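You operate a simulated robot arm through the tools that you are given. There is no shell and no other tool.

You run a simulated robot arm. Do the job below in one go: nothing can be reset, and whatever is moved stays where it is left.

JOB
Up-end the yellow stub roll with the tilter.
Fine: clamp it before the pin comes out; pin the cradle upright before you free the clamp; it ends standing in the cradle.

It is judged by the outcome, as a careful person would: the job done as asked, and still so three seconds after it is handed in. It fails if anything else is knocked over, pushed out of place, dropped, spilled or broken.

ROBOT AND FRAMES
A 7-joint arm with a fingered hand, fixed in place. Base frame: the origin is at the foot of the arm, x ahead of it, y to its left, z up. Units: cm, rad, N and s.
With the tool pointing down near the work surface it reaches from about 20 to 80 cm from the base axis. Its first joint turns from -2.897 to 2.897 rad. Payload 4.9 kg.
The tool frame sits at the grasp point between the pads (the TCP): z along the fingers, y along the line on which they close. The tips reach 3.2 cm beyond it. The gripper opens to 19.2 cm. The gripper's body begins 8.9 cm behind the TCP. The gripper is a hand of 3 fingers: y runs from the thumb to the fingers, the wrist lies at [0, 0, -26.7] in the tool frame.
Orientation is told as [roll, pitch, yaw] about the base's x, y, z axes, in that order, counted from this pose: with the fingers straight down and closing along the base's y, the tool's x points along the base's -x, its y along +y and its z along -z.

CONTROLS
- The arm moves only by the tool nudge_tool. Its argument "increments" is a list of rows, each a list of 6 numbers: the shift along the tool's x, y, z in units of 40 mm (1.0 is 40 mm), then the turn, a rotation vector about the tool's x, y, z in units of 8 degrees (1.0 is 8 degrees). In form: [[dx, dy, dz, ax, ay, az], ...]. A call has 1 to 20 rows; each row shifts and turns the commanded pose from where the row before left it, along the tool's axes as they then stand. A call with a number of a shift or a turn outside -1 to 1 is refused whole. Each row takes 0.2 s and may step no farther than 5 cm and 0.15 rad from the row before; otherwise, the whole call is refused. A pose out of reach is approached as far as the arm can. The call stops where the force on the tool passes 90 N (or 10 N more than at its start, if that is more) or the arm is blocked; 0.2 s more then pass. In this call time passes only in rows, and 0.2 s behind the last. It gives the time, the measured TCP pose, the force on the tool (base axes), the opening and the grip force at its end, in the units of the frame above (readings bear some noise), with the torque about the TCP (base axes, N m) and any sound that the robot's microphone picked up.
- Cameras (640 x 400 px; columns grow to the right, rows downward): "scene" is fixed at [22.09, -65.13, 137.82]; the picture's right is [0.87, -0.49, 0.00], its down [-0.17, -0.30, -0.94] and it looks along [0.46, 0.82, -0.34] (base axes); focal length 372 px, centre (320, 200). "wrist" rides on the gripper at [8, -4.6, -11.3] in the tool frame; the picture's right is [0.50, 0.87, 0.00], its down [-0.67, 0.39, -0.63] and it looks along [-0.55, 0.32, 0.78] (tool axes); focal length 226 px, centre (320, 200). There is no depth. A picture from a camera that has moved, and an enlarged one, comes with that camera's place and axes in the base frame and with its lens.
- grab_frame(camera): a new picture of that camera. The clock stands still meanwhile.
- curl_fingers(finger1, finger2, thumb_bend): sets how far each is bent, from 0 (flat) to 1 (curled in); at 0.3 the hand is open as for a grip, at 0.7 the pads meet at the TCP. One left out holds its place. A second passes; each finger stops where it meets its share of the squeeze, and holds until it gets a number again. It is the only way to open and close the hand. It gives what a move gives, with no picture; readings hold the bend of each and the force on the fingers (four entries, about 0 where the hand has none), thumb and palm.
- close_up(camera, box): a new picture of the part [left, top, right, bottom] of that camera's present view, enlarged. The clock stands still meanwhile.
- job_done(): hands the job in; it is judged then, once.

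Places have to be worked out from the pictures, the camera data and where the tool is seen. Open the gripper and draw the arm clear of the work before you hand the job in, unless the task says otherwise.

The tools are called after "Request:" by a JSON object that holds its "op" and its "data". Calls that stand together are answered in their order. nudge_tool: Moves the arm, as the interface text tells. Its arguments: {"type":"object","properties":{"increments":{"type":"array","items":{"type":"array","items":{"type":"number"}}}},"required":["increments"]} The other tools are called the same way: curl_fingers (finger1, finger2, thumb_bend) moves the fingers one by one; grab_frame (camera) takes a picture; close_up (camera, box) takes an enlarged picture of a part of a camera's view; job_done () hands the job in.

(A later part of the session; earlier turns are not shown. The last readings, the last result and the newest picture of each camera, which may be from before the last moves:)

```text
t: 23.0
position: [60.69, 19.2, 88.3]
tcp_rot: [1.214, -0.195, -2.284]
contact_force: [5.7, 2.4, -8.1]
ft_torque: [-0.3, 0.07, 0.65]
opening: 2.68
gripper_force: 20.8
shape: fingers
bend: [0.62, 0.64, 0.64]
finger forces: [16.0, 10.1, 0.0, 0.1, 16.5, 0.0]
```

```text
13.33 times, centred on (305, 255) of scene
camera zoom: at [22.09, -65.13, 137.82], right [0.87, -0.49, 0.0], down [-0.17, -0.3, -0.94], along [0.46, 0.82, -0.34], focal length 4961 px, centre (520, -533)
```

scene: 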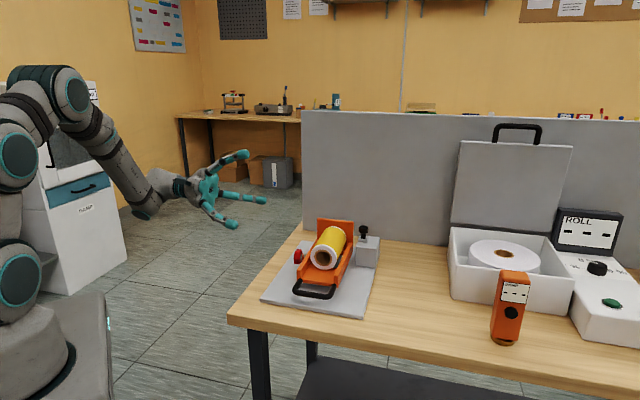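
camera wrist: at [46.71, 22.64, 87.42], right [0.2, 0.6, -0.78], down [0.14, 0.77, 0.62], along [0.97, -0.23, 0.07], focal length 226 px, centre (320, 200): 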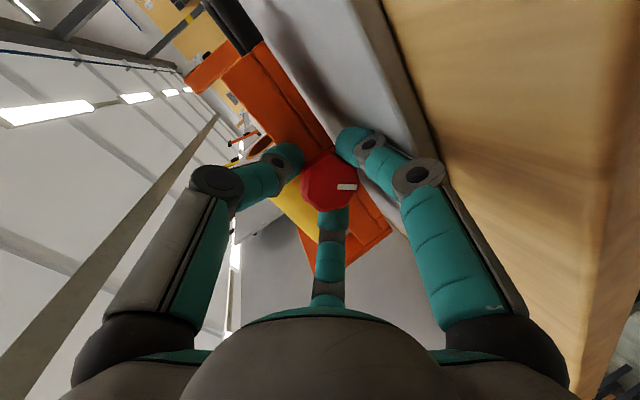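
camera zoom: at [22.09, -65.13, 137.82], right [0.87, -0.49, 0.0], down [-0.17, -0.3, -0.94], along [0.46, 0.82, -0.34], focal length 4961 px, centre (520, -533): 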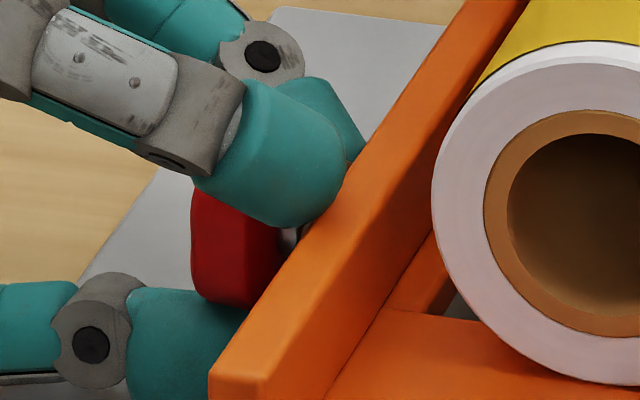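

The resisting torque has risen to about 0.47 N m. I continue in smaller steps.

Request:
{"op": "nudge_tool", "data": {"increments": [[0, 0, 0, 0, 0, 0.5], [0, 0, 0, 0, 0, 0.5]]}}

Request:
{"op": "close_up", "data": {"camera": "wrist", "box": [240, 80, 440, 260]}}

```text
t: 23.6
position: [60.84, 19.23, 88.23]
tcp_rot: [1.222, -0.066, -2.332]
contact_force: [8.3, 3.7, -5.5]
ft_torque: [-0.38, -0.16, 0.66]
opening: 2.73
gripper_force: 22.3
shape: fingers
bend: [0.62, 0.64, 0.64]
finger forces: [16.1, 11.6, 0.1, 0.1, 17.6, 0.1]
```

```text
2.22 times, centred on (340, 170) of wrist
camera zoom: at [57.46, 33.47, 87.35], right [0.59, 0.19, 0.78], down [-0.77, -0.14, 0.62], along [0.23, -0.97, 0.07], focal length 502 px, centre (276, 267)
```

zoom: 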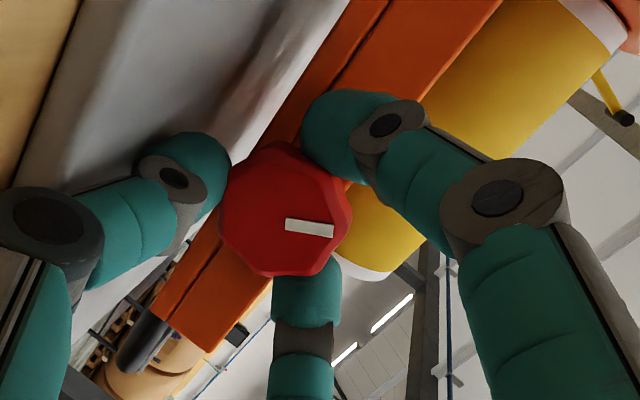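

The knob still follows at about 176°. I continue 24° more, checking for a hard stop.

Request:
{"op": "nudge_tool", "data": {"increments": [[0, 0, 0, 0, 0, 0.5], [0, 0, 0, 0, 0, 0.5], [0, 0, 0, 0, 0, 0.5], [0, 0, 0, 0, 0, 0.5], [0, 0, 0, 0, 0, 0.5], [0, 0, 0, 0, 0, 0.5]]}}

Request:
{"op": "close_up", "data": {"camera": "wrist", "box": [240, 80, 440, 260]}}

Request:
{"op": "close_up", "data": {"camera": "scene", "box": [270, 215, 370, 295]}}

```text
t: 25.0
position: [60.67, 19.41, 88.29]
tcp_rot: [1.2, 0.329, -2.48]
contact_force: [8.0, 11.2, -3.2]
ft_torque: [-0.16, -0.31, 0.81]
opening: 2.79
gripper_force: 23.5
shape: fingers
bend: [0.63, 0.64, 0.63]
finger forces: [19.7, 7.7, 0.1, 0.0, 19.5, 0.0]
```

```text
2.22 times, centred on (340, 170) of wrist
camera zoom: at [59.34, 33.72, 90.73], right [0.36, -0.12, 0.93], down [-0.93, -0.15, 0.34], along [0.1, -0.98, -0.16], focal length 502 px, centre (276, 267)
```

zoom: 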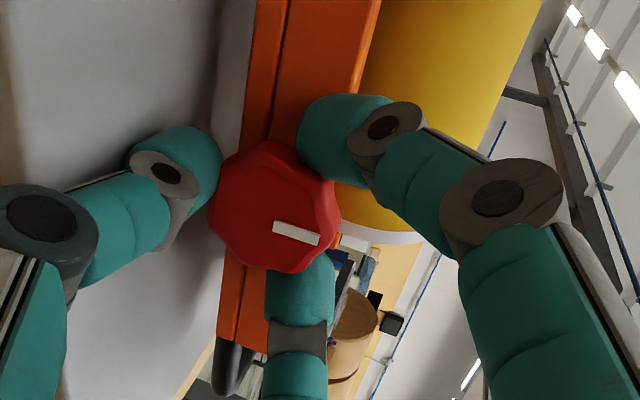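

```text
5.00 times, centred on (320, 255) of scene
camera zoom: at [22.09, -65.13, 137.82], right [0.87, -0.49, 0.0], down [-0.17, -0.3, -0.94], along [0.46, 0.82, -0.34], focal length 1860 px, centre (320, -75)
```

zoom: 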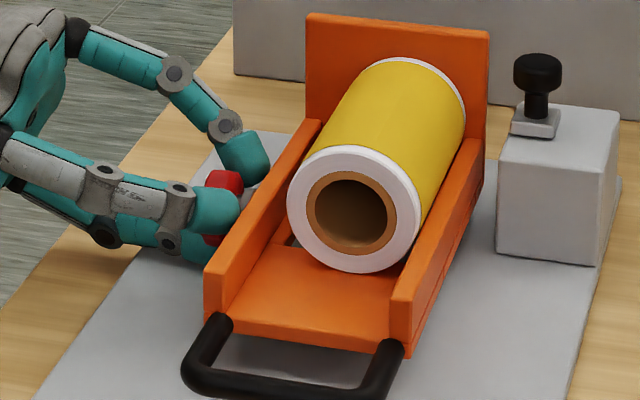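

The mark now points straight up, about 185° from where it started. I zoom in on the shaft to see whether the orange band is covered.

Request:
{"op": "close_up", "data": {"camera": "scene", "box": [290, 240, 320, 262]}}

Request:
{"op": "close_up", "data": {"camera": "scene", "box": [300, 215, 360, 285]}}

```text
16.00 times, centred on (305, 251) of scene
camera zoom: at [22.09, -65.13, 137.82], right [0.87, -0.49, 0.0], down [-0.17, -0.3, -0.94], along [0.46, 0.82, -0.34], focal length 5953 px, centre (560, -616)
```

zoom: 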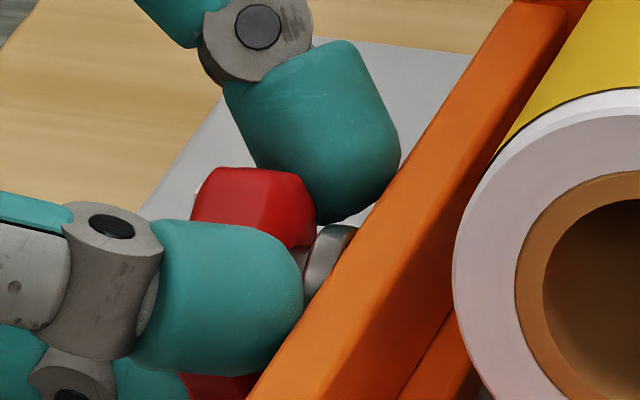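

```text
5.71 times, centred on (330, 250) of scene
camera zoom: at [22.09, -65.13, 137.82], right [0.87, -0.49, 0.0], down [-0.17, -0.3, -0.94], along [0.46, 0.82, -0.34], focal length 2126 px, centre (263, -86)
```

zoom: 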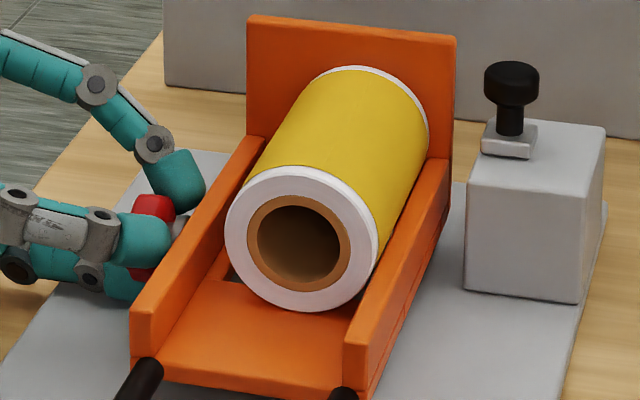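

The orange band is no longer visible. The slight "lift" was only hinge play in the whole cradle. I turn a bit further to feel for the end stop.

Request:
{"op": "nudge_tool", "data": {"increments": [[0, 0, 0, 0, 0, 0.5], [0, 0, 0, 0, 0, 0.5], [0, 0, 0, 0, 0, 0.5], [0, 0, 0, 0, 0, 0.5]]}}

Request:
{"op": "close_up", "data": {"camera": "wrist", "box": [240, 80, 440, 260]}}

Request:
{"op": "close_up", "data": {"camera": "scene", "box": [270, 215, 370, 295]}}

```text
t: 26.0
position: [60.62, 19.35, 88.26]
tcp_rot: [1.147, 0.584, -2.6]
contact_force: [2.7, 14.7, -12.9]
ft_torque: [-0.14, 0.38, 0.61]
opening: 2.46
gripper_force: 21.3
shape: fingers
bend: [0.64, 0.65, 0.62]
finger forces: [17.4, 6.4, 0.1, 0.0, 18.9, 0.0]
```

```text
2.22 times, centred on (340, 170) of wrist
camera zoom: at [59.98, 33.06, 93.01], right [0.17, -0.31, 0.93], down [-0.98, -0.11, 0.14], along [0.06, -0.94, -0.33], focal length 502 px, centre (276, 267)
```

zoom: 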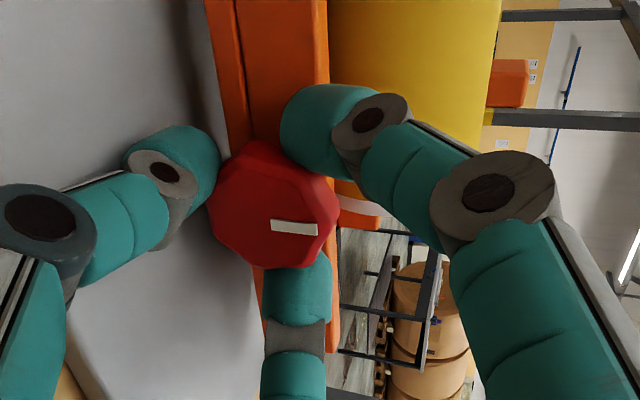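

```text
5.00 times, centred on (320, 255) of scene
camera zoom: at [22.09, -65.13, 137.82], right [0.87, -0.49, 0.0], down [-0.17, -0.3, -0.94], along [0.46, 0.82, -0.34], focal length 1860 px, centre (320, -75)
```

zoom: 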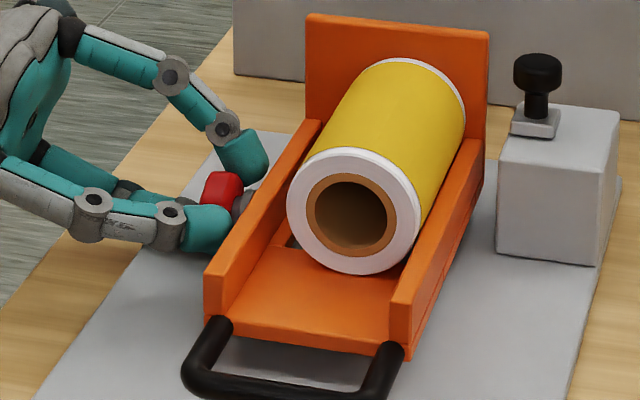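

The knob's mark is at about 194°, the resistance about 0.55 N m, and it lags slightly. I turn 16° more to see if it has reached its stop.

Request:
{"op": "nudge_tool", "data": {"increments": [[0, 0, 0, 0, 0, 0.5], [0, 0, 0, 0, 0, 0.5], [0, 0, 0, 0, 0, 0.5], [0, 0, 0, 0, 0, 0.5]]}}

Request:
{"op": "close_up", "data": {"camera": "wrist", "box": [240, 80, 440, 260]}}

Request:
{"op": "close_up", "data": {"camera": "scene", "box": [270, 215, 370, 295]}}

```text
t: 27.0
position: [66.02, 22.73, 91.25]
tcp_rot: [1.042, 0.828, -2.775]
contact_force: [-46.4, 1.4, 6.1]
ft_torque: [-0.28, 1.7, -3.26]
opening: 0.3
gripper_force: 22.0
shape: fingers
bend: [0.7, 0.42, 0.7]
finger forces: [0.0, 44.3, 0.1, 0.0, 0.0, 0.0]
out of reach, approached as far as the arm can: row 2, 3, 4
```

```text
2.22 times, centred on (340, 170) of wrist
camera zoom: at [65.62, 35.51, 98.29], right [-0.04, -0.48, 0.87], down [-1.0, -0.01, -0.05], along [0.03, -0.88, -0.48], focal length 502 px, centre (276, 267)
```

zoom: 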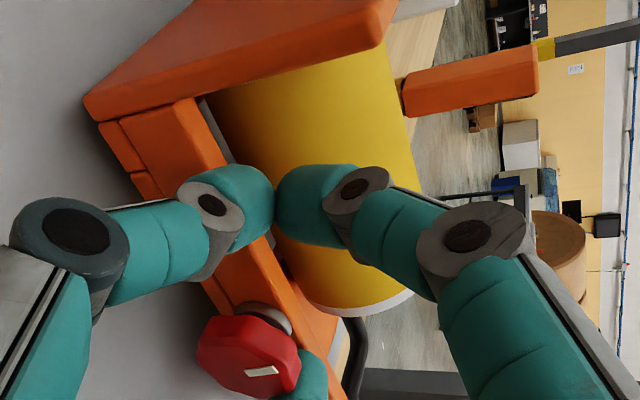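

```text
5.00 times, centred on (320, 255) of scene
camera zoom: at [22.09, -65.13, 137.82], right [0.87, -0.49, 0.0], down [-0.17, -0.3, -0.94], along [0.46, 0.82, -0.34], focal length 1860 px, centre (320, -75)
```

zoom: 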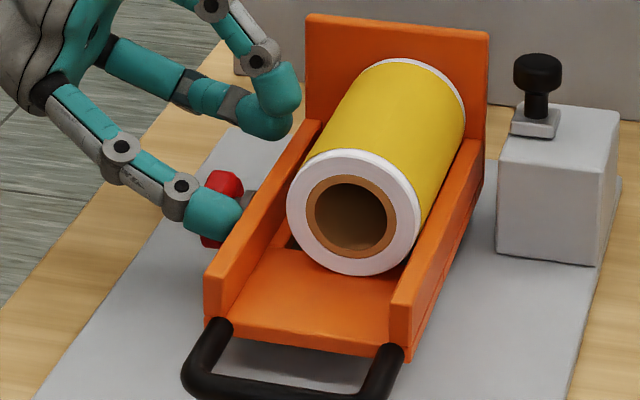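

The wrist ran into its joint limit. The hand slipped off the knob and now leans against it with finger 2, but the roll and tilter look undisturbed. I take the full view before opening the fingers.

Request:
{"op": "grab_frame", "data": {"camera": "wrist"}}

Request:
{"op": "grab_frame", "data": {"camera": "scene"}}

```text
taken
camera wrist: at [65.62, 35.51, 98.29], right [-0.04, -0.48, 0.87], down [-1.0, -0.01, -0.05], along [0.03, -0.88, -0.48], focal length 226 px, centre (320, 200)
```

wrist: 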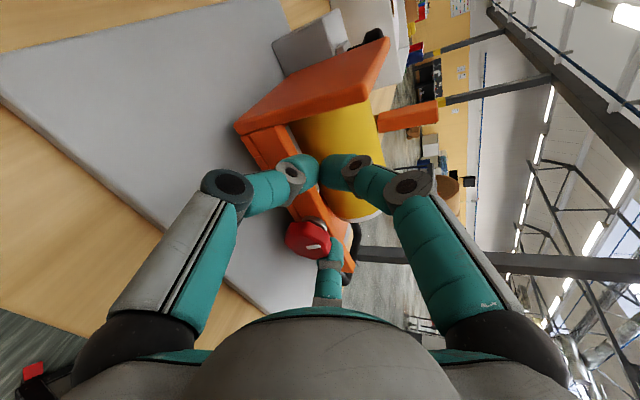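

```text
taken
```

scene: 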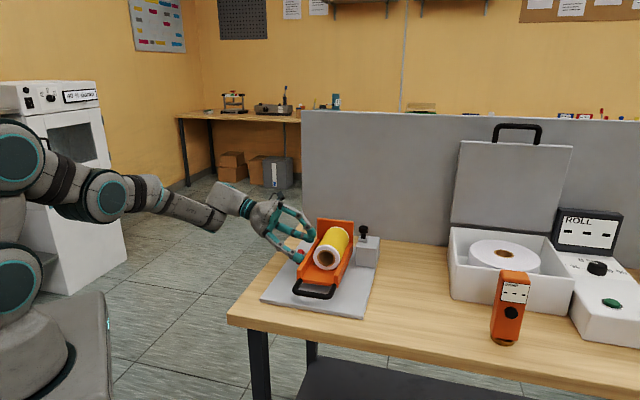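

Finger 2 is hooked behind the knob, and the thumb and finger 1 have closed beside it. I open finger 2 to relieve the load, leaving the others closed and clear of the cradle.

Request:
{"op": "curl_fingers", "data": {"finger2": 0.3}}

Request:
{"op": "grab_frame", "data": {"camera": "wrist"}}

Request:
{"op": "close_up", "data": {"camera": "scene", "box": [240, 195, 360, 295]}}

```text
t: 28.0
position: [66.25, 22.94, 91.3]
tcp_rot: [1.038, 0.829, -2.77]
contact_force: [-0.3, -0.4, 0.0]
ft_torque: [-0.02, -0.03, -0.05]
opening: 0.33
gripper_force: 0.0
shape: fingers
bend: [0.7, 0.3, 0.7]
finger forces: [0.0, 0.0, 0.1, 0.1, 0.0, 0.0]
```

```text
taken
camera wrist: at [65.7, 35.7, 98.37], right [-0.04, -0.49, 0.87], down [-1.0, -0.02, -0.05], along [0.04, -0.87, -0.49], focal length 226 px, centre (320, 200)
```

wrist: 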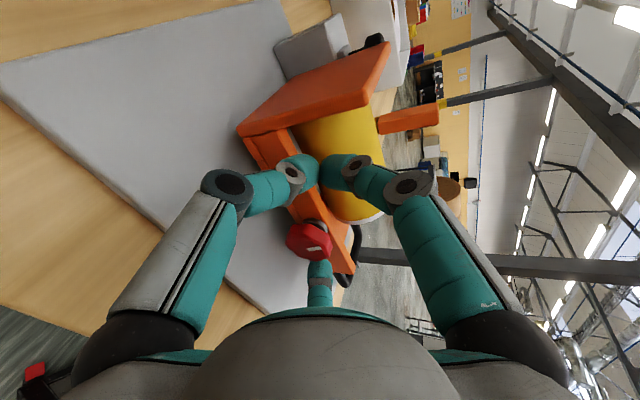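

```text
4.00 times, centred on (300, 245) of scene
camera zoom: at [22.09, -65.13, 137.82], right [0.87, -0.49, 0.0], down [-0.17, -0.3, -0.94], along [0.46, 0.82, -0.34], focal length 1488 px, centre (400, 20)
```

zoom: 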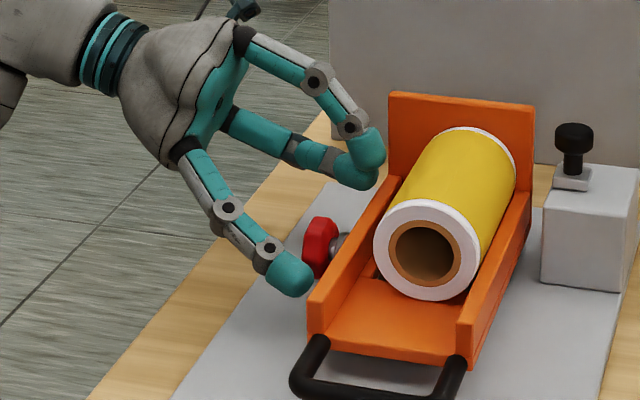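

Forces are zero and the knob, cradle and roll are clear. I back the hand straight out along its axis, one 4 cm step, and check where it goes.

Request:
{"op": "nudge_tool", "data": {"increments": [[0, 0, -0.5, 0, 0, 0], [0, 0, -0.5, 0, 0, 0]]}}

Request:
{"op": "close_up", "data": {"camera": "scene", "box": [240, 195, 360, 295]}}

```text
t: 28.6
position: [63.69, 25.89, 92.69]
tcp_rot: [1.037, 0.83, -2.771]
contact_force: [0.1, 0.1, 0.4]
ft_torque: [0.01, 0.02, -0.01]
opening: 0.3
gripper_force: 0.1
shape: fingers
bend: [0.7, 0.3, 0.7]
finger forces: [0.1, 0.0, 0.1, 0.0, 0.1, 0.0]
```

```text
4.00 times, centred on (300, 245) of scene
camera zoom: at [22.09, -65.13, 137.82], right [0.87, -0.49, 0.0], down [-0.17, -0.3, -0.94], along [0.46, 0.82, -0.34], focal length 1488 px, centre (400, 20)
```

zoom: 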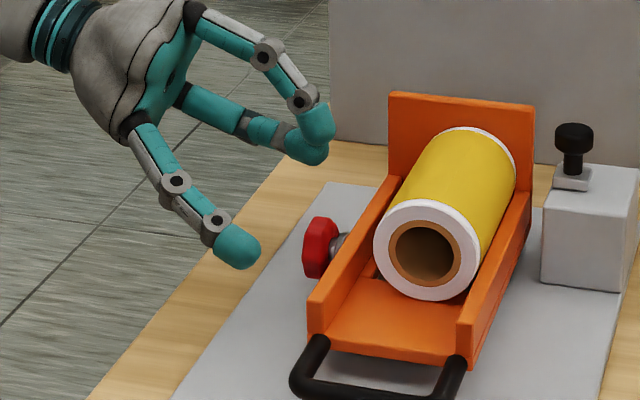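

The hand backed out cleanly with the commanded pose reset, and the knob is free. I retreat another 4 cm and unwind the wrist by 152°, so there is range left to test whether the knob turns further.

Request:
{"op": "nudge_tool", "data": {"increments": [[0, 0, -1, 0, 0, 0], [0, 0, 0, 0, 0, -1], [0, 0, 0, 0, 0, -1], [0, 0, 0, 0, 0, -1], [0, 0, 0, 0, 0, -1], [0, 0, 0, 0, 0, -1], [0, 0, 0, 0, 0, -1], [0, 0, 0, 0, 0, -1], [0, 0, 0, 0, 0, -1], [0, 0, 0, 0, 0, -1], [0, 0, 0, 0, 0, -1], [0, 0, 0, 0, 0, -1], [0, 0, 0, 0, 0, -1], [0, 0, 0, 0, 0, -1], [0, 0, 0, 0, 0, -1], [0, 0, 0, 0, 0, -1], [0, 0, 0, 0, 0, -1], [0, 0, 0, 0, 0, -1], [0, 0, 0, 0, 0, -1], [0, 0, 0, 0, 0, -1]]}}

Request:
{"op": "curl_fingers", "data": {"finger1": 0.48, "finger2": 0.48, "thumb_bend": 0.48}}

Request:
{"op": "grab_frame", "data": {"camera": "wrist"}}

Request:
{"op": "grab_frame", "data": {"camera": "scene"}}

```text
t: 32.8
position: [61.01, 28.16, 93.96]
tcp_rot: [-0.452, -1.18, -0.305]
contact_force: [-0.4, 0.9, -0.4]
ft_torque: [-0.02, 0.01, 0.02]
opening: 0.29
gripper_force: 0.1
shape: fingers
bend: [0.7, 0.3, 0.7]
finger forces: [0.0, 0.0, 0.1, 0.0, 0.0, 0.0]
```

```text
t: 33.8
position: [60.83, 28.26, 93.92]
tcp_rot: [-0.446, -1.181, -0.31]
contact_force: [-0.3, 0.0, -0.6]
ft_torque: [-0.01, -0.02, 0.01]
opening: 9.23
gripper_force: 0.0
shape: fingers
bend: [0.48, 0.48, 0.48]
finger forces: [0.0, 0.0, 0.0, 0.0, 0.0, 0.0]
```

```text
taken
camera wrist: at [47.54, 33.33, 91.2], right [0.39, 0.7, -0.6], down [0.08, 0.63, 0.77], along [0.92, -0.35, 0.19], focal length 226 px, centre (320, 200)
```

wrist: 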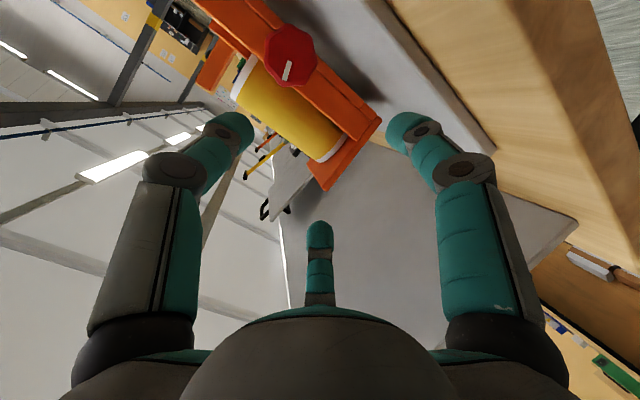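

```text
taken
```

scene: 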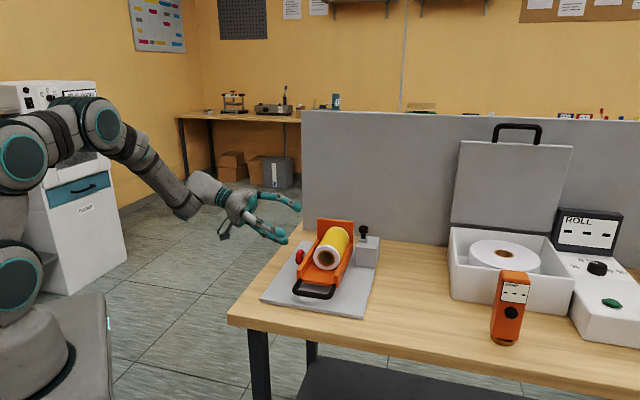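

The hand is clear and its wrist range restored. I enlarge the knob to read where its mark is and how far the shaft went in.

Request:
{"op": "close_up", "data": {"camera": "wrist", "box": [240, 0, 400, 130]}}

Request:
{"op": "close_up", "data": {"camera": "scene", "box": [285, 220, 345, 280]}}

```text
3.08 times, centred on (320, 65) of wrist
camera zoom: at [47.54, 33.33, 91.2], right [0.39, 0.7, -0.6], down [0.08, 0.63, 0.77], along [0.92, -0.35, 0.19], focal length 696 px, centre (320, 615)
```

zoom: 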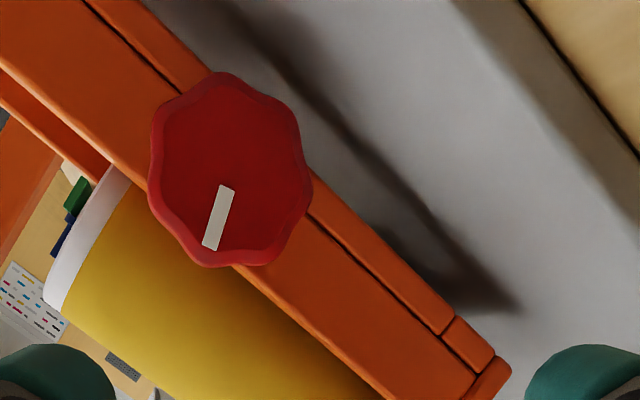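

```text
6.67 times, centred on (315, 250) of scene
camera zoom: at [22.09, -65.13, 137.82], right [0.87, -0.49, 0.0], down [-0.17, -0.3, -0.94], along [0.46, 0.82, -0.34], focal length 2480 px, centre (353, -133)
```

zoom: 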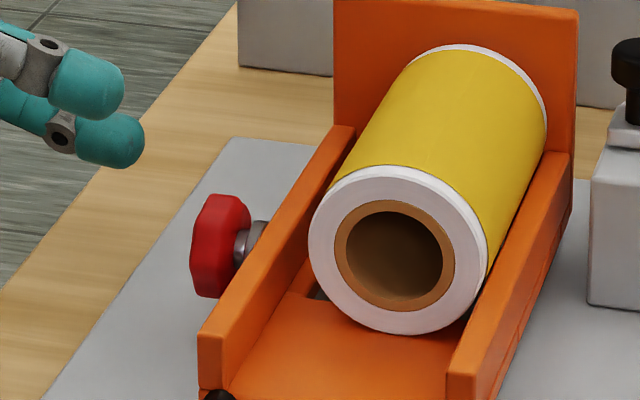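

The mark reads about 166°: the slip turned it back from about 183°, so I need to re-tighten. I rotate the hand 40° into the safe one-up, two-down finger layout and line up again in front of the knob.

Request:
{"op": "nudge_tool", "data": {"increments": [[0, 0, 0, 0, 0, 1], [0, 0, 0, 0, 0, 1], [0, 0, 0, 0, 0, 1], [0, 0, 0, 0, 0, 1], [0, 0, 0, 0, 0, 1], [-0.05, -0.873, 0.26, 0, 0, 0], [-0.05, -0.873, 0.26, 0, 0, 0]]}}

Request:
{"op": "grab_frame", "data": {"camera": "wrist"}}

Request:
{"op": "close_up", "data": {"camera": "scene", "box": [240, 195, 360, 295]}}

```text
t: 35.4
position: [57.01, 23.22, 90.32]
tcp_rot: [0.942, -0.951, -1.823]
contact_force: [-0.1, -0.2, 0.4]
ft_torque: [0.0, -0.01, -0.03]
opening: 9.27
gripper_force: 0.0
shape: fingers
bend: [0.48, 0.48, 0.48]
finger forces: [0.0, 0.1, 0.1, 0.0, 0.1, 0.0]
```

```text
taken
camera wrist: at [47.44, 32.98, 85.54], right [0.71, 0.71, 0.0], down [-0.23, 0.23, 0.94], along [0.67, -0.67, 0.33], focal length 226 px, centre (320, 200)
```

wrist: 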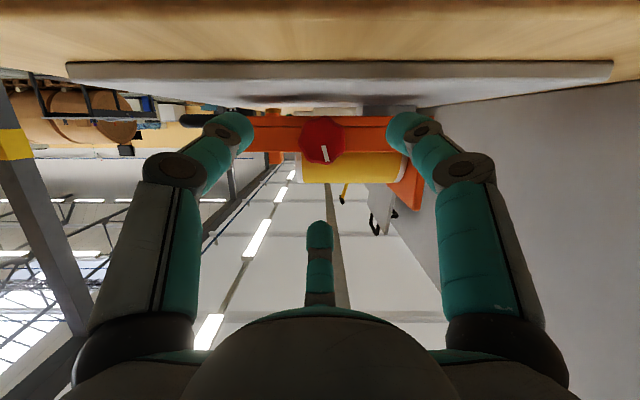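

```text
4.00 times, centred on (300, 245) of scene
camera zoom: at [22.09, -65.13, 137.82], right [0.87, -0.49, 0.0], down [-0.17, -0.3, -0.94], along [0.46, 0.82, -0.34], focal length 1488 px, centre (400, 20)
```

zoom: 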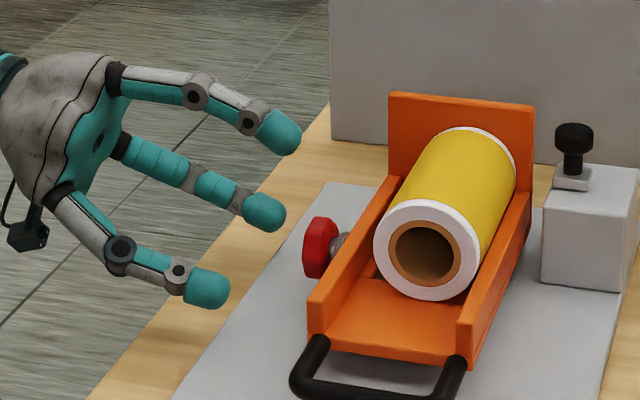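

In this view the knob centre sits about 3 mm below my axis, at z ≈ 87.3. I correct for that, advance 6 cm to straddle the knob, and check.

Request:
{"op": "nudge_tool", "data": {"increments": [[0.074, -0.014, 0.026, 0, 0, 0], [0, 0, 0.5, 0, 0, 0], [0, 0, 0.5, 0, 0, 0], [0, 0, 0.45, 0, 0, 0]]}}

Request:
{"op": "close_up", "data": {"camera": "wrist", "box": [200, 60, 440, 260]}}

Request:
{"op": "close_up", "data": {"camera": "scene", "box": [260, 215, 340, 285]}}

```text
t: 36.4
position: [61.19, 19.3, 88.07]
tcp_rot: [0.945, -0.949, -1.826]
contact_force: [-4.3, 1.0, 11.3]
ft_torque: [-0.43, 0.33, -0.19]
opening: 9.04
gripper_force: 5.5
shape: fingers
bend: [0.48, 0.48, 0.49]
finger forces: [1.0, 0.0, 0.0, 0.0, 9.7, 0.1]
```

```text
2.00 times, centred on (320, 160) of wrist
camera zoom: at [51.48, 29.01, 83.34], right [0.71, 0.71, 0.0], down [-0.23, 0.23, 0.94], along [0.67, -0.67, 0.33], focal length 452 px, centre (320, 280)
```

zoom: 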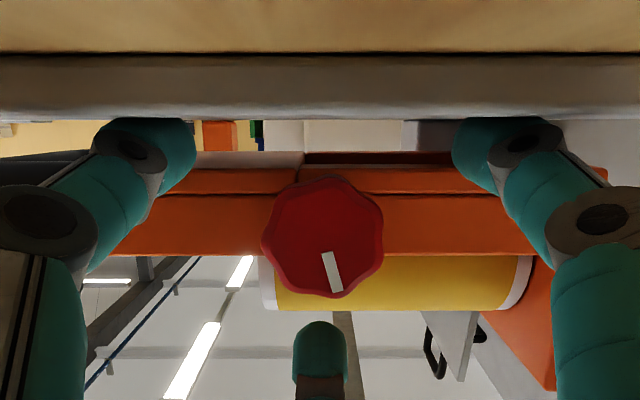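

```text
5.71 times, centred on (300, 250) of scene
camera zoom: at [22.09, -65.13, 137.82], right [0.87, -0.49, 0.0], down [-0.17, -0.3, -0.94], along [0.46, 0.82, -0.34], focal length 2126 px, centre (434, -86)
```

zoom: 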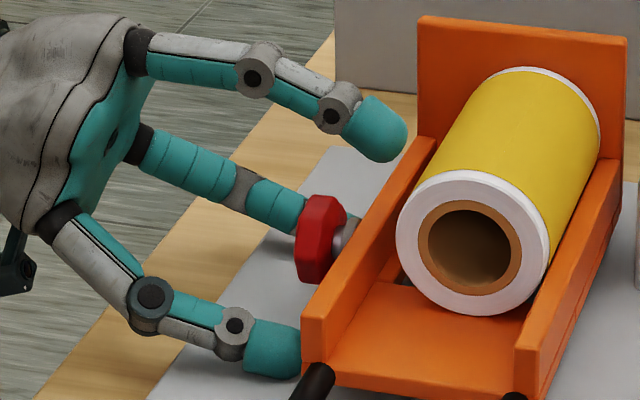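

A fingertip lightly touches the base plate (11 N). I lift the hand 2 mm and then close on the knob.

Request:
{"op": "nudge_tool", "data": {"increments": [[-0.041, 0.0235, -0.017, 0, 0, 0]]}}

Request:
{"op": "curl_fingers", "data": {"finger1": 0.7, "finger2": 0.7, "thumb_bend": 0.7}}

Request:
{"op": "close_up", "data": {"camera": "wrist", "box": [200, 60, 440, 260]}}

Request:
{"op": "close_up", "data": {"camera": "scene", "box": [260, 215, 340, 285]}}

```text
t: 36.8
position: [61.13, 19.25, 88.17]
tcp_rot: [0.939, -0.952, -1.821]
contact_force: [0.6, 0.3, 2.2]
ft_torque: [-0.1, -0.05, 0.02]
opening: 9.09
gripper_force: 0.8
shape: fingers
bend: [0.48, 0.48, 0.49]
finger forces: [0.6, 0.2, 0.0, 0.1, 1.8, 0.0]
```

```text
t: 37.8
position: [61.04, 19.19, 88.11]
tcp_rot: [0.94, -0.953, -1.82]
contact_force: [-3.9, -3.6, -7.4]
ft_torque: [0.15, 0.25, -0.15]
opening: 3.33
gripper_force: 16.0
shape: fingers
bend: [0.62, 0.64, 0.64]
finger forces: [9.8, 7.4, 0.1, 0.0, 15.3, 0.0]
```

```text
2.00 times, centred on (320, 160) of wrist
camera zoom: at [51.36, 29.01, 83.38], right [0.71, 0.71, 0.0], down [-0.23, 0.23, 0.94], along [0.67, -0.67, 0.33], focal length 452 px, centre (320, 280)
```

zoom: 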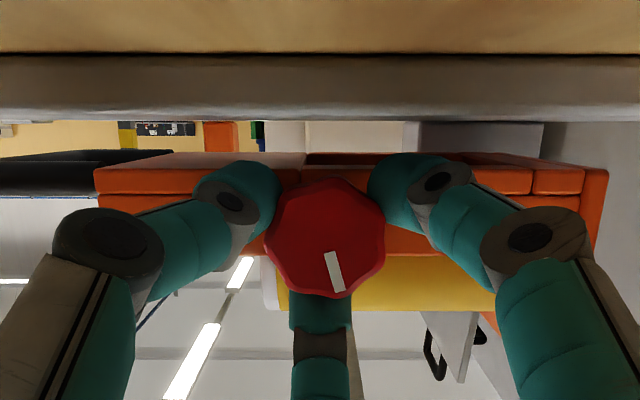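

```text
5.71 times, centred on (300, 250) of scene
camera zoom: at [22.09, -65.13, 137.82], right [0.87, -0.49, 0.0], down [-0.17, -0.3, -0.94], along [0.46, 0.82, -0.34], focal length 2126 px, centre (434, -86)
```

zoom: 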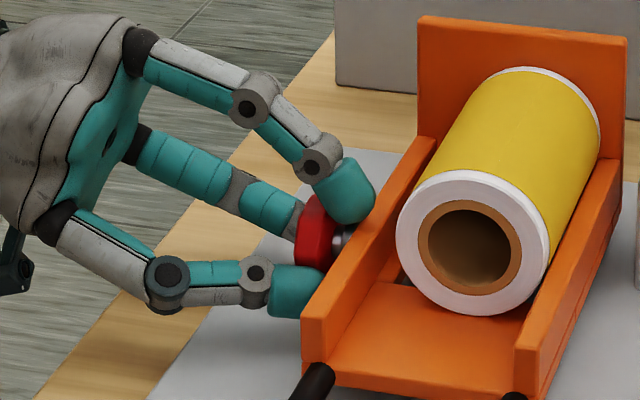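

Gripped again. I turn it clockwise in steps, watching the mark relative to the fingers to find the end stop.

Request:
{"op": "nudge_tool", "data": {"increments": [[0, 0, 0, 0, 0, 0.5], [0, 0, 0, 0, 0, 0.5], [0, 0, 0, 0, 0, 0.5], [0, 0, 0, 0, 0, 0.5]]}}

Request:
{"op": "close_up", "data": {"camera": "wrist", "box": [200, 60, 440, 260]}}

Request:
{"op": "nudge_tool", "data": {"increments": [[0, 0, 0, 0, 0, 0.5], [0, 0, 0, 0, 0, 0.5], [0, 0, 0, 0, 0, 0.5], [0, 0, 0, 0, 0, 0.5]]}}

Request:
{"op": "close_up", "data": {"camera": "wrist", "box": [200, 60, 440, 260]}}

```text
t: 38.8
position: [61.12, 19.24, 88.13]
tcp_rot: [1.102, -0.709, -2.037]
contact_force: [2.7, -8.3, -5.9]
ft_torque: [0.04, 0.17, 0.21]
opening: 3.27
gripper_force: 17.1
shape: fingers
bend: [0.62, 0.65, 0.64]
finger forces: [10.4, 8.7, 0.1, 0.1, 14.7, 0.0]
```

```text
2.00 times, centred on (320, 160) of wrist
camera zoom: at [53.26, 30.77, 83.74], right [0.75, 0.61, 0.26], down [-0.39, 0.09, 0.92], along [0.54, -0.79, 0.31], focal length 452 px, centre (320, 280)
```

zoom: 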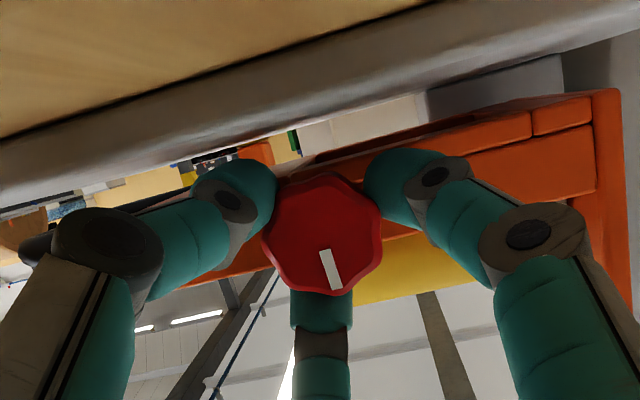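

```text
t: 39.8
position: [61.11, 19.35, 88.15]
tcp_rot: [1.178, -0.458, -2.176]
contact_force: [2.2, -10.5, -8.1]
ft_torque: [-0.14, 0.42, 0.17]
opening: 3.1
gripper_force: 17.6
shape: fingers
bend: [0.62, 0.65, 0.64]
finger forces: [10.4, 9.4, 0.1, 0.1, 15.2, 0.0]
```

```text
2.00 times, centred on (320, 160) of wrist
camera zoom: at [55.1, 32.21, 84.68], right [0.73, 0.47, 0.5], down [-0.55, -0.03, 0.83], along [0.41, -0.88, 0.24], focal length 452 px, centre (320, 280)
```

zoom: 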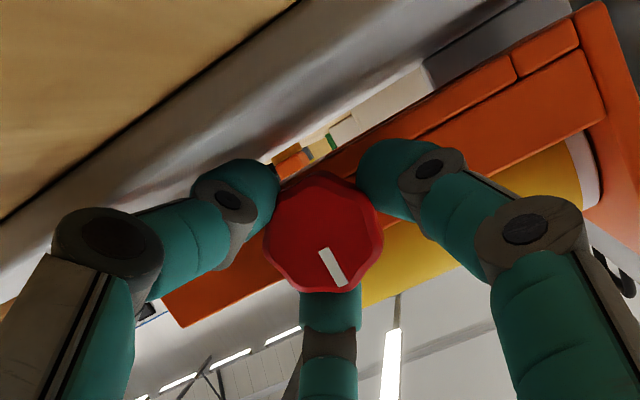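

The knob stays at about 180° while the hand turned 17° past it, so the clamp is at its end stop with the mark straight up. I open the fingers just enough to clear the knob and back straight out.

Request:
{"op": "curl_fingers", "data": {"finger1": 0.54, "finger2": 0.54, "thumb_bend": 0.56}}

Request:
{"op": "close_up", "data": {"camera": "wrist", "box": [200, 60, 440, 260]}}

Request:
{"op": "nudge_tool", "data": {"increments": [[0, 0, -0.5, 0, 0, 0], [0, 0, -0.5, 0, 0, 0], [0, 0, -1, 0, 0, 0]]}}

Request:
{"op": "grab_frame", "data": {"camera": "wrist"}}

Request:
{"op": "close_up", "data": {"camera": "scene", "box": [260, 200, 380, 300]}}

```text
t: 40.8
position: [61.1, 19.52, 88.44]
tcp_rot: [1.181, -0.454, -2.172]
contact_force: [-16.0, 20.3, 13.7]
ft_torque: [0.14, -0.52, 1.37]
opening: 5.91
gripper_force: 15.6
shape: fingers
bend: [0.53, 0.54, 0.58]
finger forces: [25.5, 0.0, 0.1, 0.1, 5.0, 0.0]
```

```text
2.00 times, centred on (320, 160) of wrist
camera zoom: at [55.11, 32.48, 84.93], right [0.72, 0.47, 0.5], down [-0.55, -0.03, 0.83], along [0.41, -0.88, 0.24], focal length 452 px, centre (320, 280)
```

zoom: 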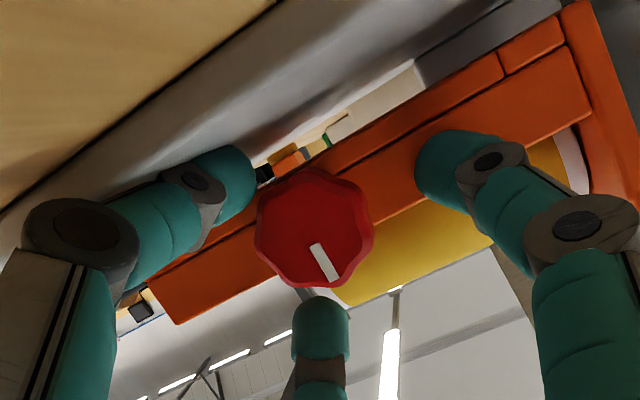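

```text
t: 41.6
position: [55.76, 24.85, 90.96]
tcp_rot: [1.18, -0.457, -2.178]
contact_force: [0.0, -0.8, 0.6]
ft_torque: [0.01, 0.0, 0.01]
opening: 6.31
gripper_force: 0.1
shape: fingers
bend: [0.54, 0.54, 0.56]
finger forces: [0.0, 0.1, 0.0, 0.1, 0.0, 0.0]
```

```text
taken
camera wrist: at [49.81, 37.67, 87.41], right [0.73, 0.47, 0.5], down [-0.55, -0.03, 0.83], along [0.41, -0.88, 0.24], focal length 226 px, centre (320, 200)
```

wrist: 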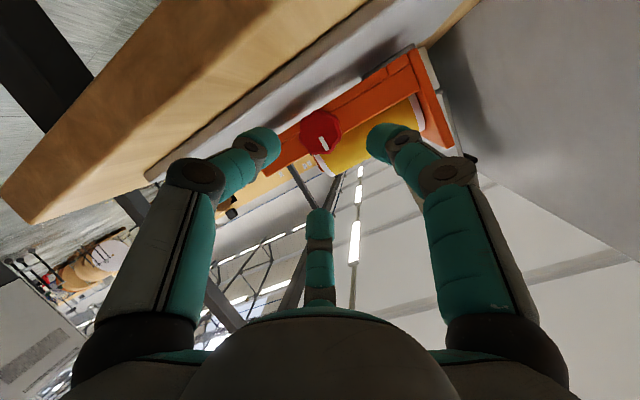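

```text
4.00 times, centred on (320, 250) of scene
camera zoom: at [22.09, -65.13, 137.82], right [0.87, -0.49, 0.0], down [-0.17, -0.3, -0.94], along [0.46, 0.82, -0.34], focal length 1488 px, centre (320, 0)
```

zoom: 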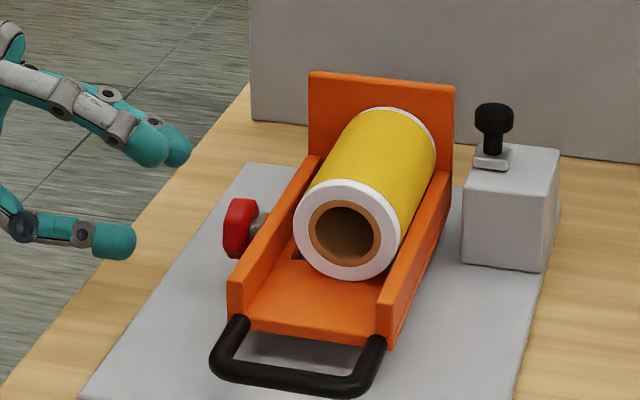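

The hand is out. I check the mark on the knob once more to be sure it stayed put.

Request:
{"op": "close_up", "data": {"camera": "wrist", "box": [260, 70, 400, 180]}}

Request:
{"op": "close_up", "data": {"camera": "scene", "box": [290, 240, 320, 262]}}

```text
3.64 times, centred on (330, 125) of wrist
camera zoom: at [49.81, 37.67, 87.41], right [0.73, 0.47, 0.5], down [-0.55, -0.03, 0.83], along [0.41, -0.88, 0.24], focal length 822 px, centre (284, 473)
```

zoom: 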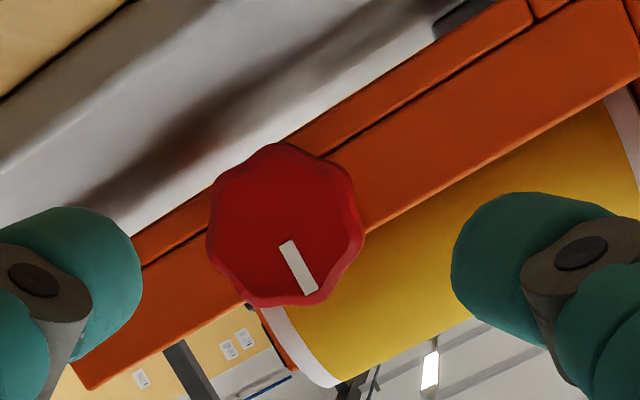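

```text
16.00 times, centred on (305, 251) of scene
camera zoom: at [22.09, -65.13, 137.82], right [0.87, -0.49, 0.0], down [-0.17, -0.3, -0.94], along [0.46, 0.82, -0.34], focal length 5953 px, centre (560, -616)
```

zoom: 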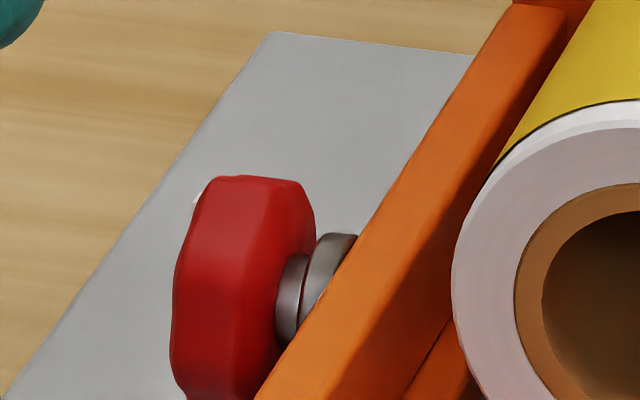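

The mark points up and the orange band is covered: the roll is clamped. Next is the pin, so I unwind the wrist and bring the hand back to pointing straight down, well clear of the tilter.

Request:
{"op": "nudge_tool", "data": {"increments": [[0, 0, -1, 0, 0, 0], [0, 0, 0, 0, 0, -1], [0, 0, 0, 0, 0, -1], [0, 0, 0, 0, 0, -1], [0, 0, 0, 0, 0, -1], [0, 0, 0, 0, 0, -1], [0, 0, 0, 0, 0, -1], [0, 0, 0, 0, 0, -1], [0, 0, 0, 0, 0, -1], [0, 0, 0, 0, 0, -1], [0, 0, 0, 0, 0, -1], [0, 0, 0, 0, 0, -1], [0, 0, 0, 0, 0, -1], [0, 0, 0, 0, 0, -1], [0, 0, 0, 0, 0, -1], [0, 0, 0, 0, 0, -1], [0, 0, 0, 0, 0, -1], [0, 0, 0, 0, 0, -1], [0, 0, 0, 0, 0, -1], [0, 0, 0, 0, 0, -1]]}}

Request:
{"op": "nudge_tool", "data": {"increments": [[0, 0, -1, 0, 0, 0], [0, 0, 0, -0.9722, 0, 0], [0, 0, 0, -0.9722, 0, 0], [0, 0, 0, -0.9722, 0, 0], [0, 0, 0, -0.9722, 0, 0], [0, 0, 0, -0.9722, 0, 0], [0, 0, 0, -0.9722, 0, 0], [0, 0, 0, -0.9722, 0, 0], [0, 0, 0, -0.9722, 0, 0], [0, 0, 0, -0.9722, 0, 0], [0, 0, -1, 0, 0, 0], [0, 0, -1, 0, 0, 0], [0, 0, -1, 0, 0, 0]]}}

Request:
{"op": "grab_frame", "data": {"camera": "scene"}}

```text
t: 45.8
position: [53.05, 27.24, 92.22]
tcp_rot: [-1.222, 0.003, 0.786]
contact_force: [0.0, 0.0, 0.5]
ft_torque: [0.0, 0.01, 0.0]
opening: 6.31
gripper_force: 0.1
shape: fingers
bend: [0.54, 0.54, 0.56]
finger forces: [0.0, 0.0, 0.0, 0.0, 0.1, 0.0]
```

```text
t: 48.6
position: [50.39, 30.04, 105.49]
tcp_rot: [0.002, 0.002, 0.784]
contact_force: [-0.3, 0.1, -1.0]
ft_torque: [0.01, 0.0, 0.01]
opening: 6.3
gripper_force: 0.1
shape: fingers
bend: [0.54, 0.54, 0.56]
finger forces: [0.0, 0.1, 0.0, 0.0, 0.0, 0.0]
```

```text
taken
```

scene: 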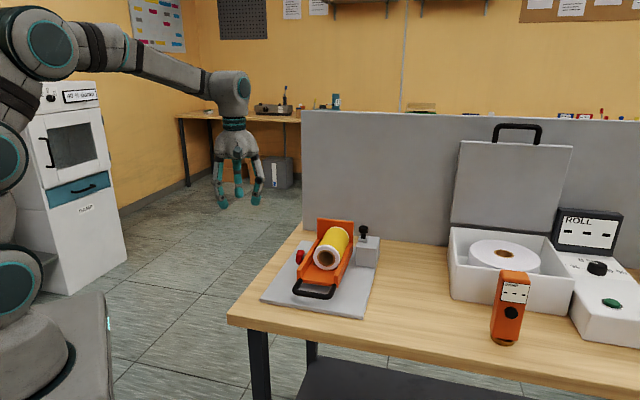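

The hand points down again at z = 105. I carry it over the tilter to a point above the pin, around (80.7, 13.5).

Request:
{"op": "nudge_tool", "data": {"increments": [[-0.27, -0.92, 0, 0, 0, 0], [-0.27, -0.92, 0, 0, 0, 0], [-0.27, -0.92, 0, 0, 0, 0], [-0.27, -0.92, 0, 0, 0, 0], [-0.27, -0.92, 0, 0, 0, 0], [-0.27, -0.92, 0, 0, 0, 0], [-0.27, -0.92, 0, 0, 0, 0], [-0.27, -0.92, 0, 0, 0, 0], [-0.27, -0.92, 0, 0, 0, 0]]}}

Request:
{"op": "grab_frame", "data": {"camera": "wrist"}}

Request:
{"op": "grab_frame", "data": {"camera": "scene"}}

```text
t: 50.6
position: [76.26, 13.87, 105.96]
tcp_rot: [-0.005, -0.008, 0.786]
contact_force: [0.2, 0.2, 1.4]
ft_torque: [0.03, -0.06, -0.01]
opening: 6.3
gripper_force: 0.0
shape: fingers
bend: [0.54, 0.54, 0.56]
finger forces: [0.1, 0.0, 0.1, 0.1, 0.1, 0.0]
out of reach, approached as far as the arm can: row 8, 9
```

```text
taken
camera wrist: at [73.88, 4.99, 117.24], right [-0.97, 0.26, -0.01], down [0.2, 0.75, 0.63], along [0.17, 0.61, -0.77], focal length 226 px, centre (320, 200)
```

wrist: 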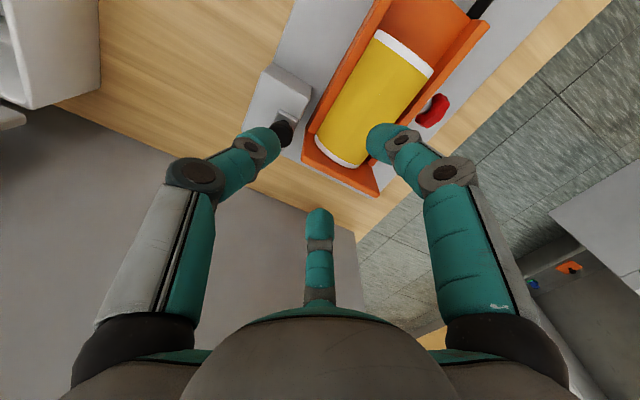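

```text
taken
```

scene: 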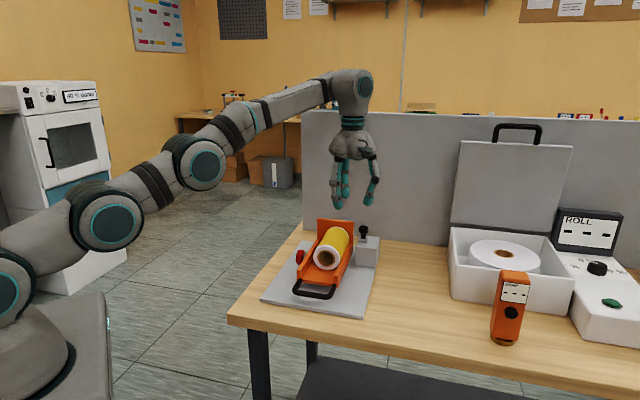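

The arm can't reach the pin pointing straight down: it stops at 77.5 cm, and the pin is at about 82 cm. I will tilt the tool outward by 16°, but first I zoom in to refine the pin's place.

Request:
{"op": "close_up", "data": {"camera": "wrist", "box": [220, 50, 360, 170]}}

Request:
{"op": "close_up", "data": {"camera": "scene", "box": [340, 215, 390, 275]}}

```text
3.33 times, centred on (290, 110) of wrist
camera zoom: at [73.88, 4.99, 117.24], right [-0.97, 0.26, -0.01], down [0.2, 0.75, 0.63], along [0.17, 0.61, -0.77], focal length 754 px, centre (420, 500)
```

zoom: 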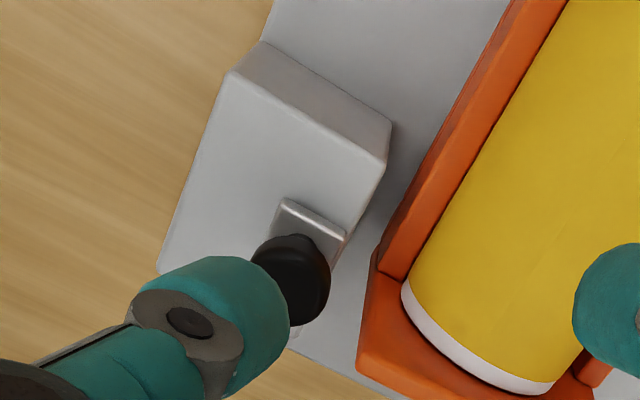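

```text
6.67 times, centred on (365, 245) of scene
camera zoom: at [22.09, -65.13, 137.82], right [0.87, -0.49, 0.0], down [-0.17, -0.3, -0.94], along [0.46, 0.82, -0.34], focal length 2480 px, centre (20, -100)
```

zoom: 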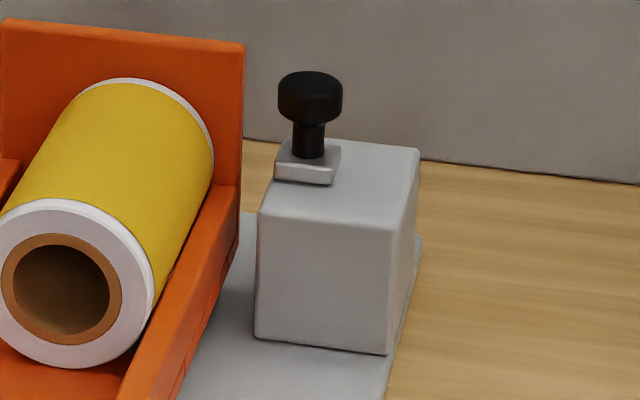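

The pin cap is at about (80.6, 13.5), from z 92.6 to 94.1, with its collar below. I tilt the tool 12° outward and move to a point about 6 cm above the cap.

Request:
{"op": "nudge_tool", "data": {"increments": [[0, 0, 0, 0.435, -0.6105, 0], [0, 0, 0, 0.435, -0.6105, 0], [-0.202, -0.303, 0.706, 0, 0, 0], [-0.202, -0.303, 0.706, 0, 0, 0]]}}

Request:
{"op": "grab_frame", "data": {"camera": "wrist"}}

Request:
{"op": "close_up", "data": {"camera": "scene", "box": [300, 170, 420, 280]}}

```text
t: 51.6
position: [80.52, 13.34, 100.92]
tcp_rot: [-0.124, -0.175, 0.797]
contact_force: [-0.2, -0.3, 1.4]
ft_torque: [-0.02, 0.05, -0.01]
opening: 6.3
gripper_force: 0.1
shape: fingers
bend: [0.54, 0.54, 0.56]
finger forces: [0.1, 0.0, 0.0, 0.0, 0.1, 0.1]
```

```text
taken
camera wrist: at [75.87, 4.18, 111.1], right [-0.95, 0.26, -0.19], down [0.06, 0.73, 0.69], along [0.32, 0.64, -0.7], focal length 226 px, centre (320, 200)
```

wrist: 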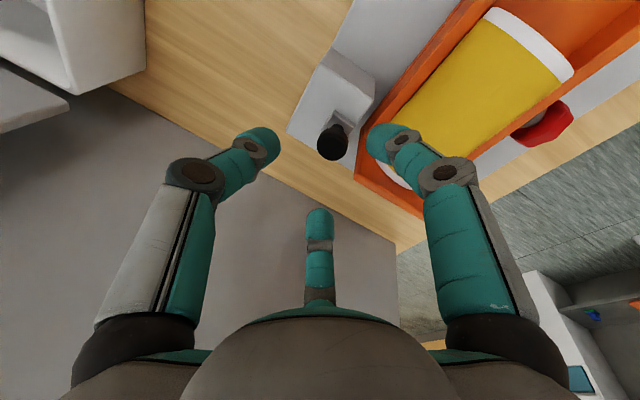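

```text
3.64 times, centred on (360, 225) of scene
camera zoom: at [22.09, -65.13, 137.82], right [0.87, -0.49, 0.0], down [-0.17, -0.3, -0.94], along [0.46, 0.82, -0.34], focal length 1353 px, centre (174, 109)
```

zoom: 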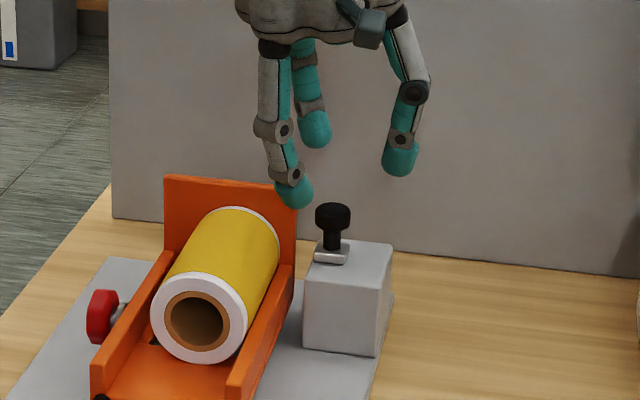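

The cap reads at about (80.7, 13.5), almost under the tool axis. I narrow the fingers to stay clear of the orange end plate, then descend in two stages.

Request:
{"op": "curl_fingers", "data": {"finger1": 0.58, "finger2": 0.58, "thumb_bend": 0.58}}

Request:
{"op": "nudge_tool", "data": {"increments": [[0.0866, 0.0747, 0.475, 0, 0, 0], [0.0577, 0.0498, 0.317, 0, 0, 0]]}}

Request:
{"op": "grab_frame", "data": {"camera": "wrist"}}

Request:
{"op": "close_up", "data": {"camera": "scene", "box": [320, 190, 400, 260]}}

```text
t: 52.6
position: [80.41, 13.38, 100.73]
tcp_rot: [-0.12, -0.168, 0.796]
contact_force: [-0.4, -0.8, 0.3]
ft_torque: [0.0, 0.01, 0.0]
opening: 5.51
gripper_force: 0.0
shape: fingers
bend: [0.57, 0.57, 0.57]
finger forces: [0.1, 0.0, 0.0, 0.0, 0.1, 0.0]
```

```text
t: 53.2
position: [80.23, 13.44, 97.3]
tcp_rot: [-0.123, -0.168, 0.795]
contact_force: [0.5, 0.0, 0.0]
ft_torque: [0.01, 0.02, 0.02]
opening: 5.51
gripper_force: 0.1
shape: fingers
bend: [0.57, 0.57, 0.57]
finger forces: [0.0, 0.1, 0.0, 0.0, 0.0, 0.1]
```

```text
taken
camera wrist: at [75.66, 4.24, 107.57], right [-0.95, 0.26, -0.19], down [0.06, 0.73, 0.68], along [0.32, 0.64, -0.7], focal length 226 px, centre (320, 200)
```

wrist: 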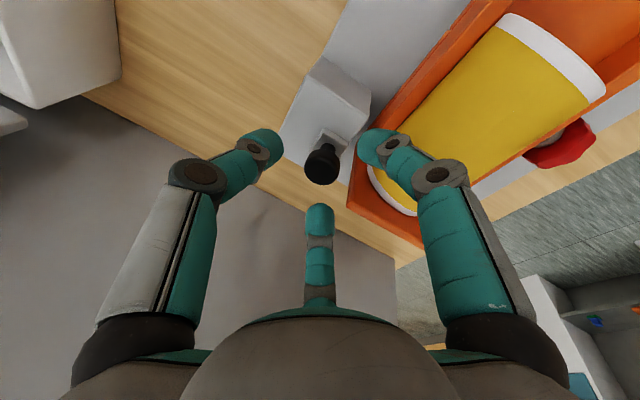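

```text
5.71 times, centred on (360, 225) of scene
camera zoom: at [22.09, -65.13, 137.82], right [0.87, -0.49, 0.0], down [-0.17, -0.3, -0.94], along [0.46, 0.82, -0.34], focal length 2126 px, centre (91, 57)
```

zoom: 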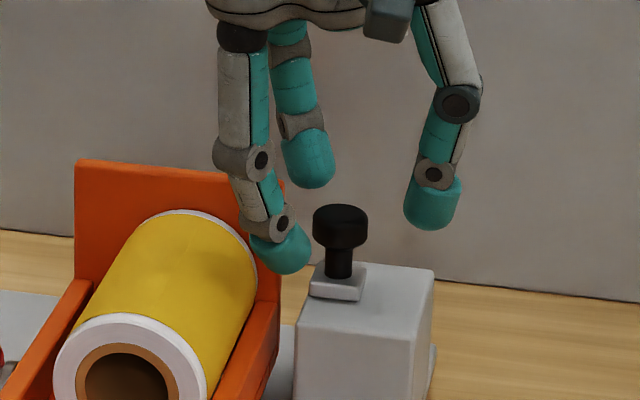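

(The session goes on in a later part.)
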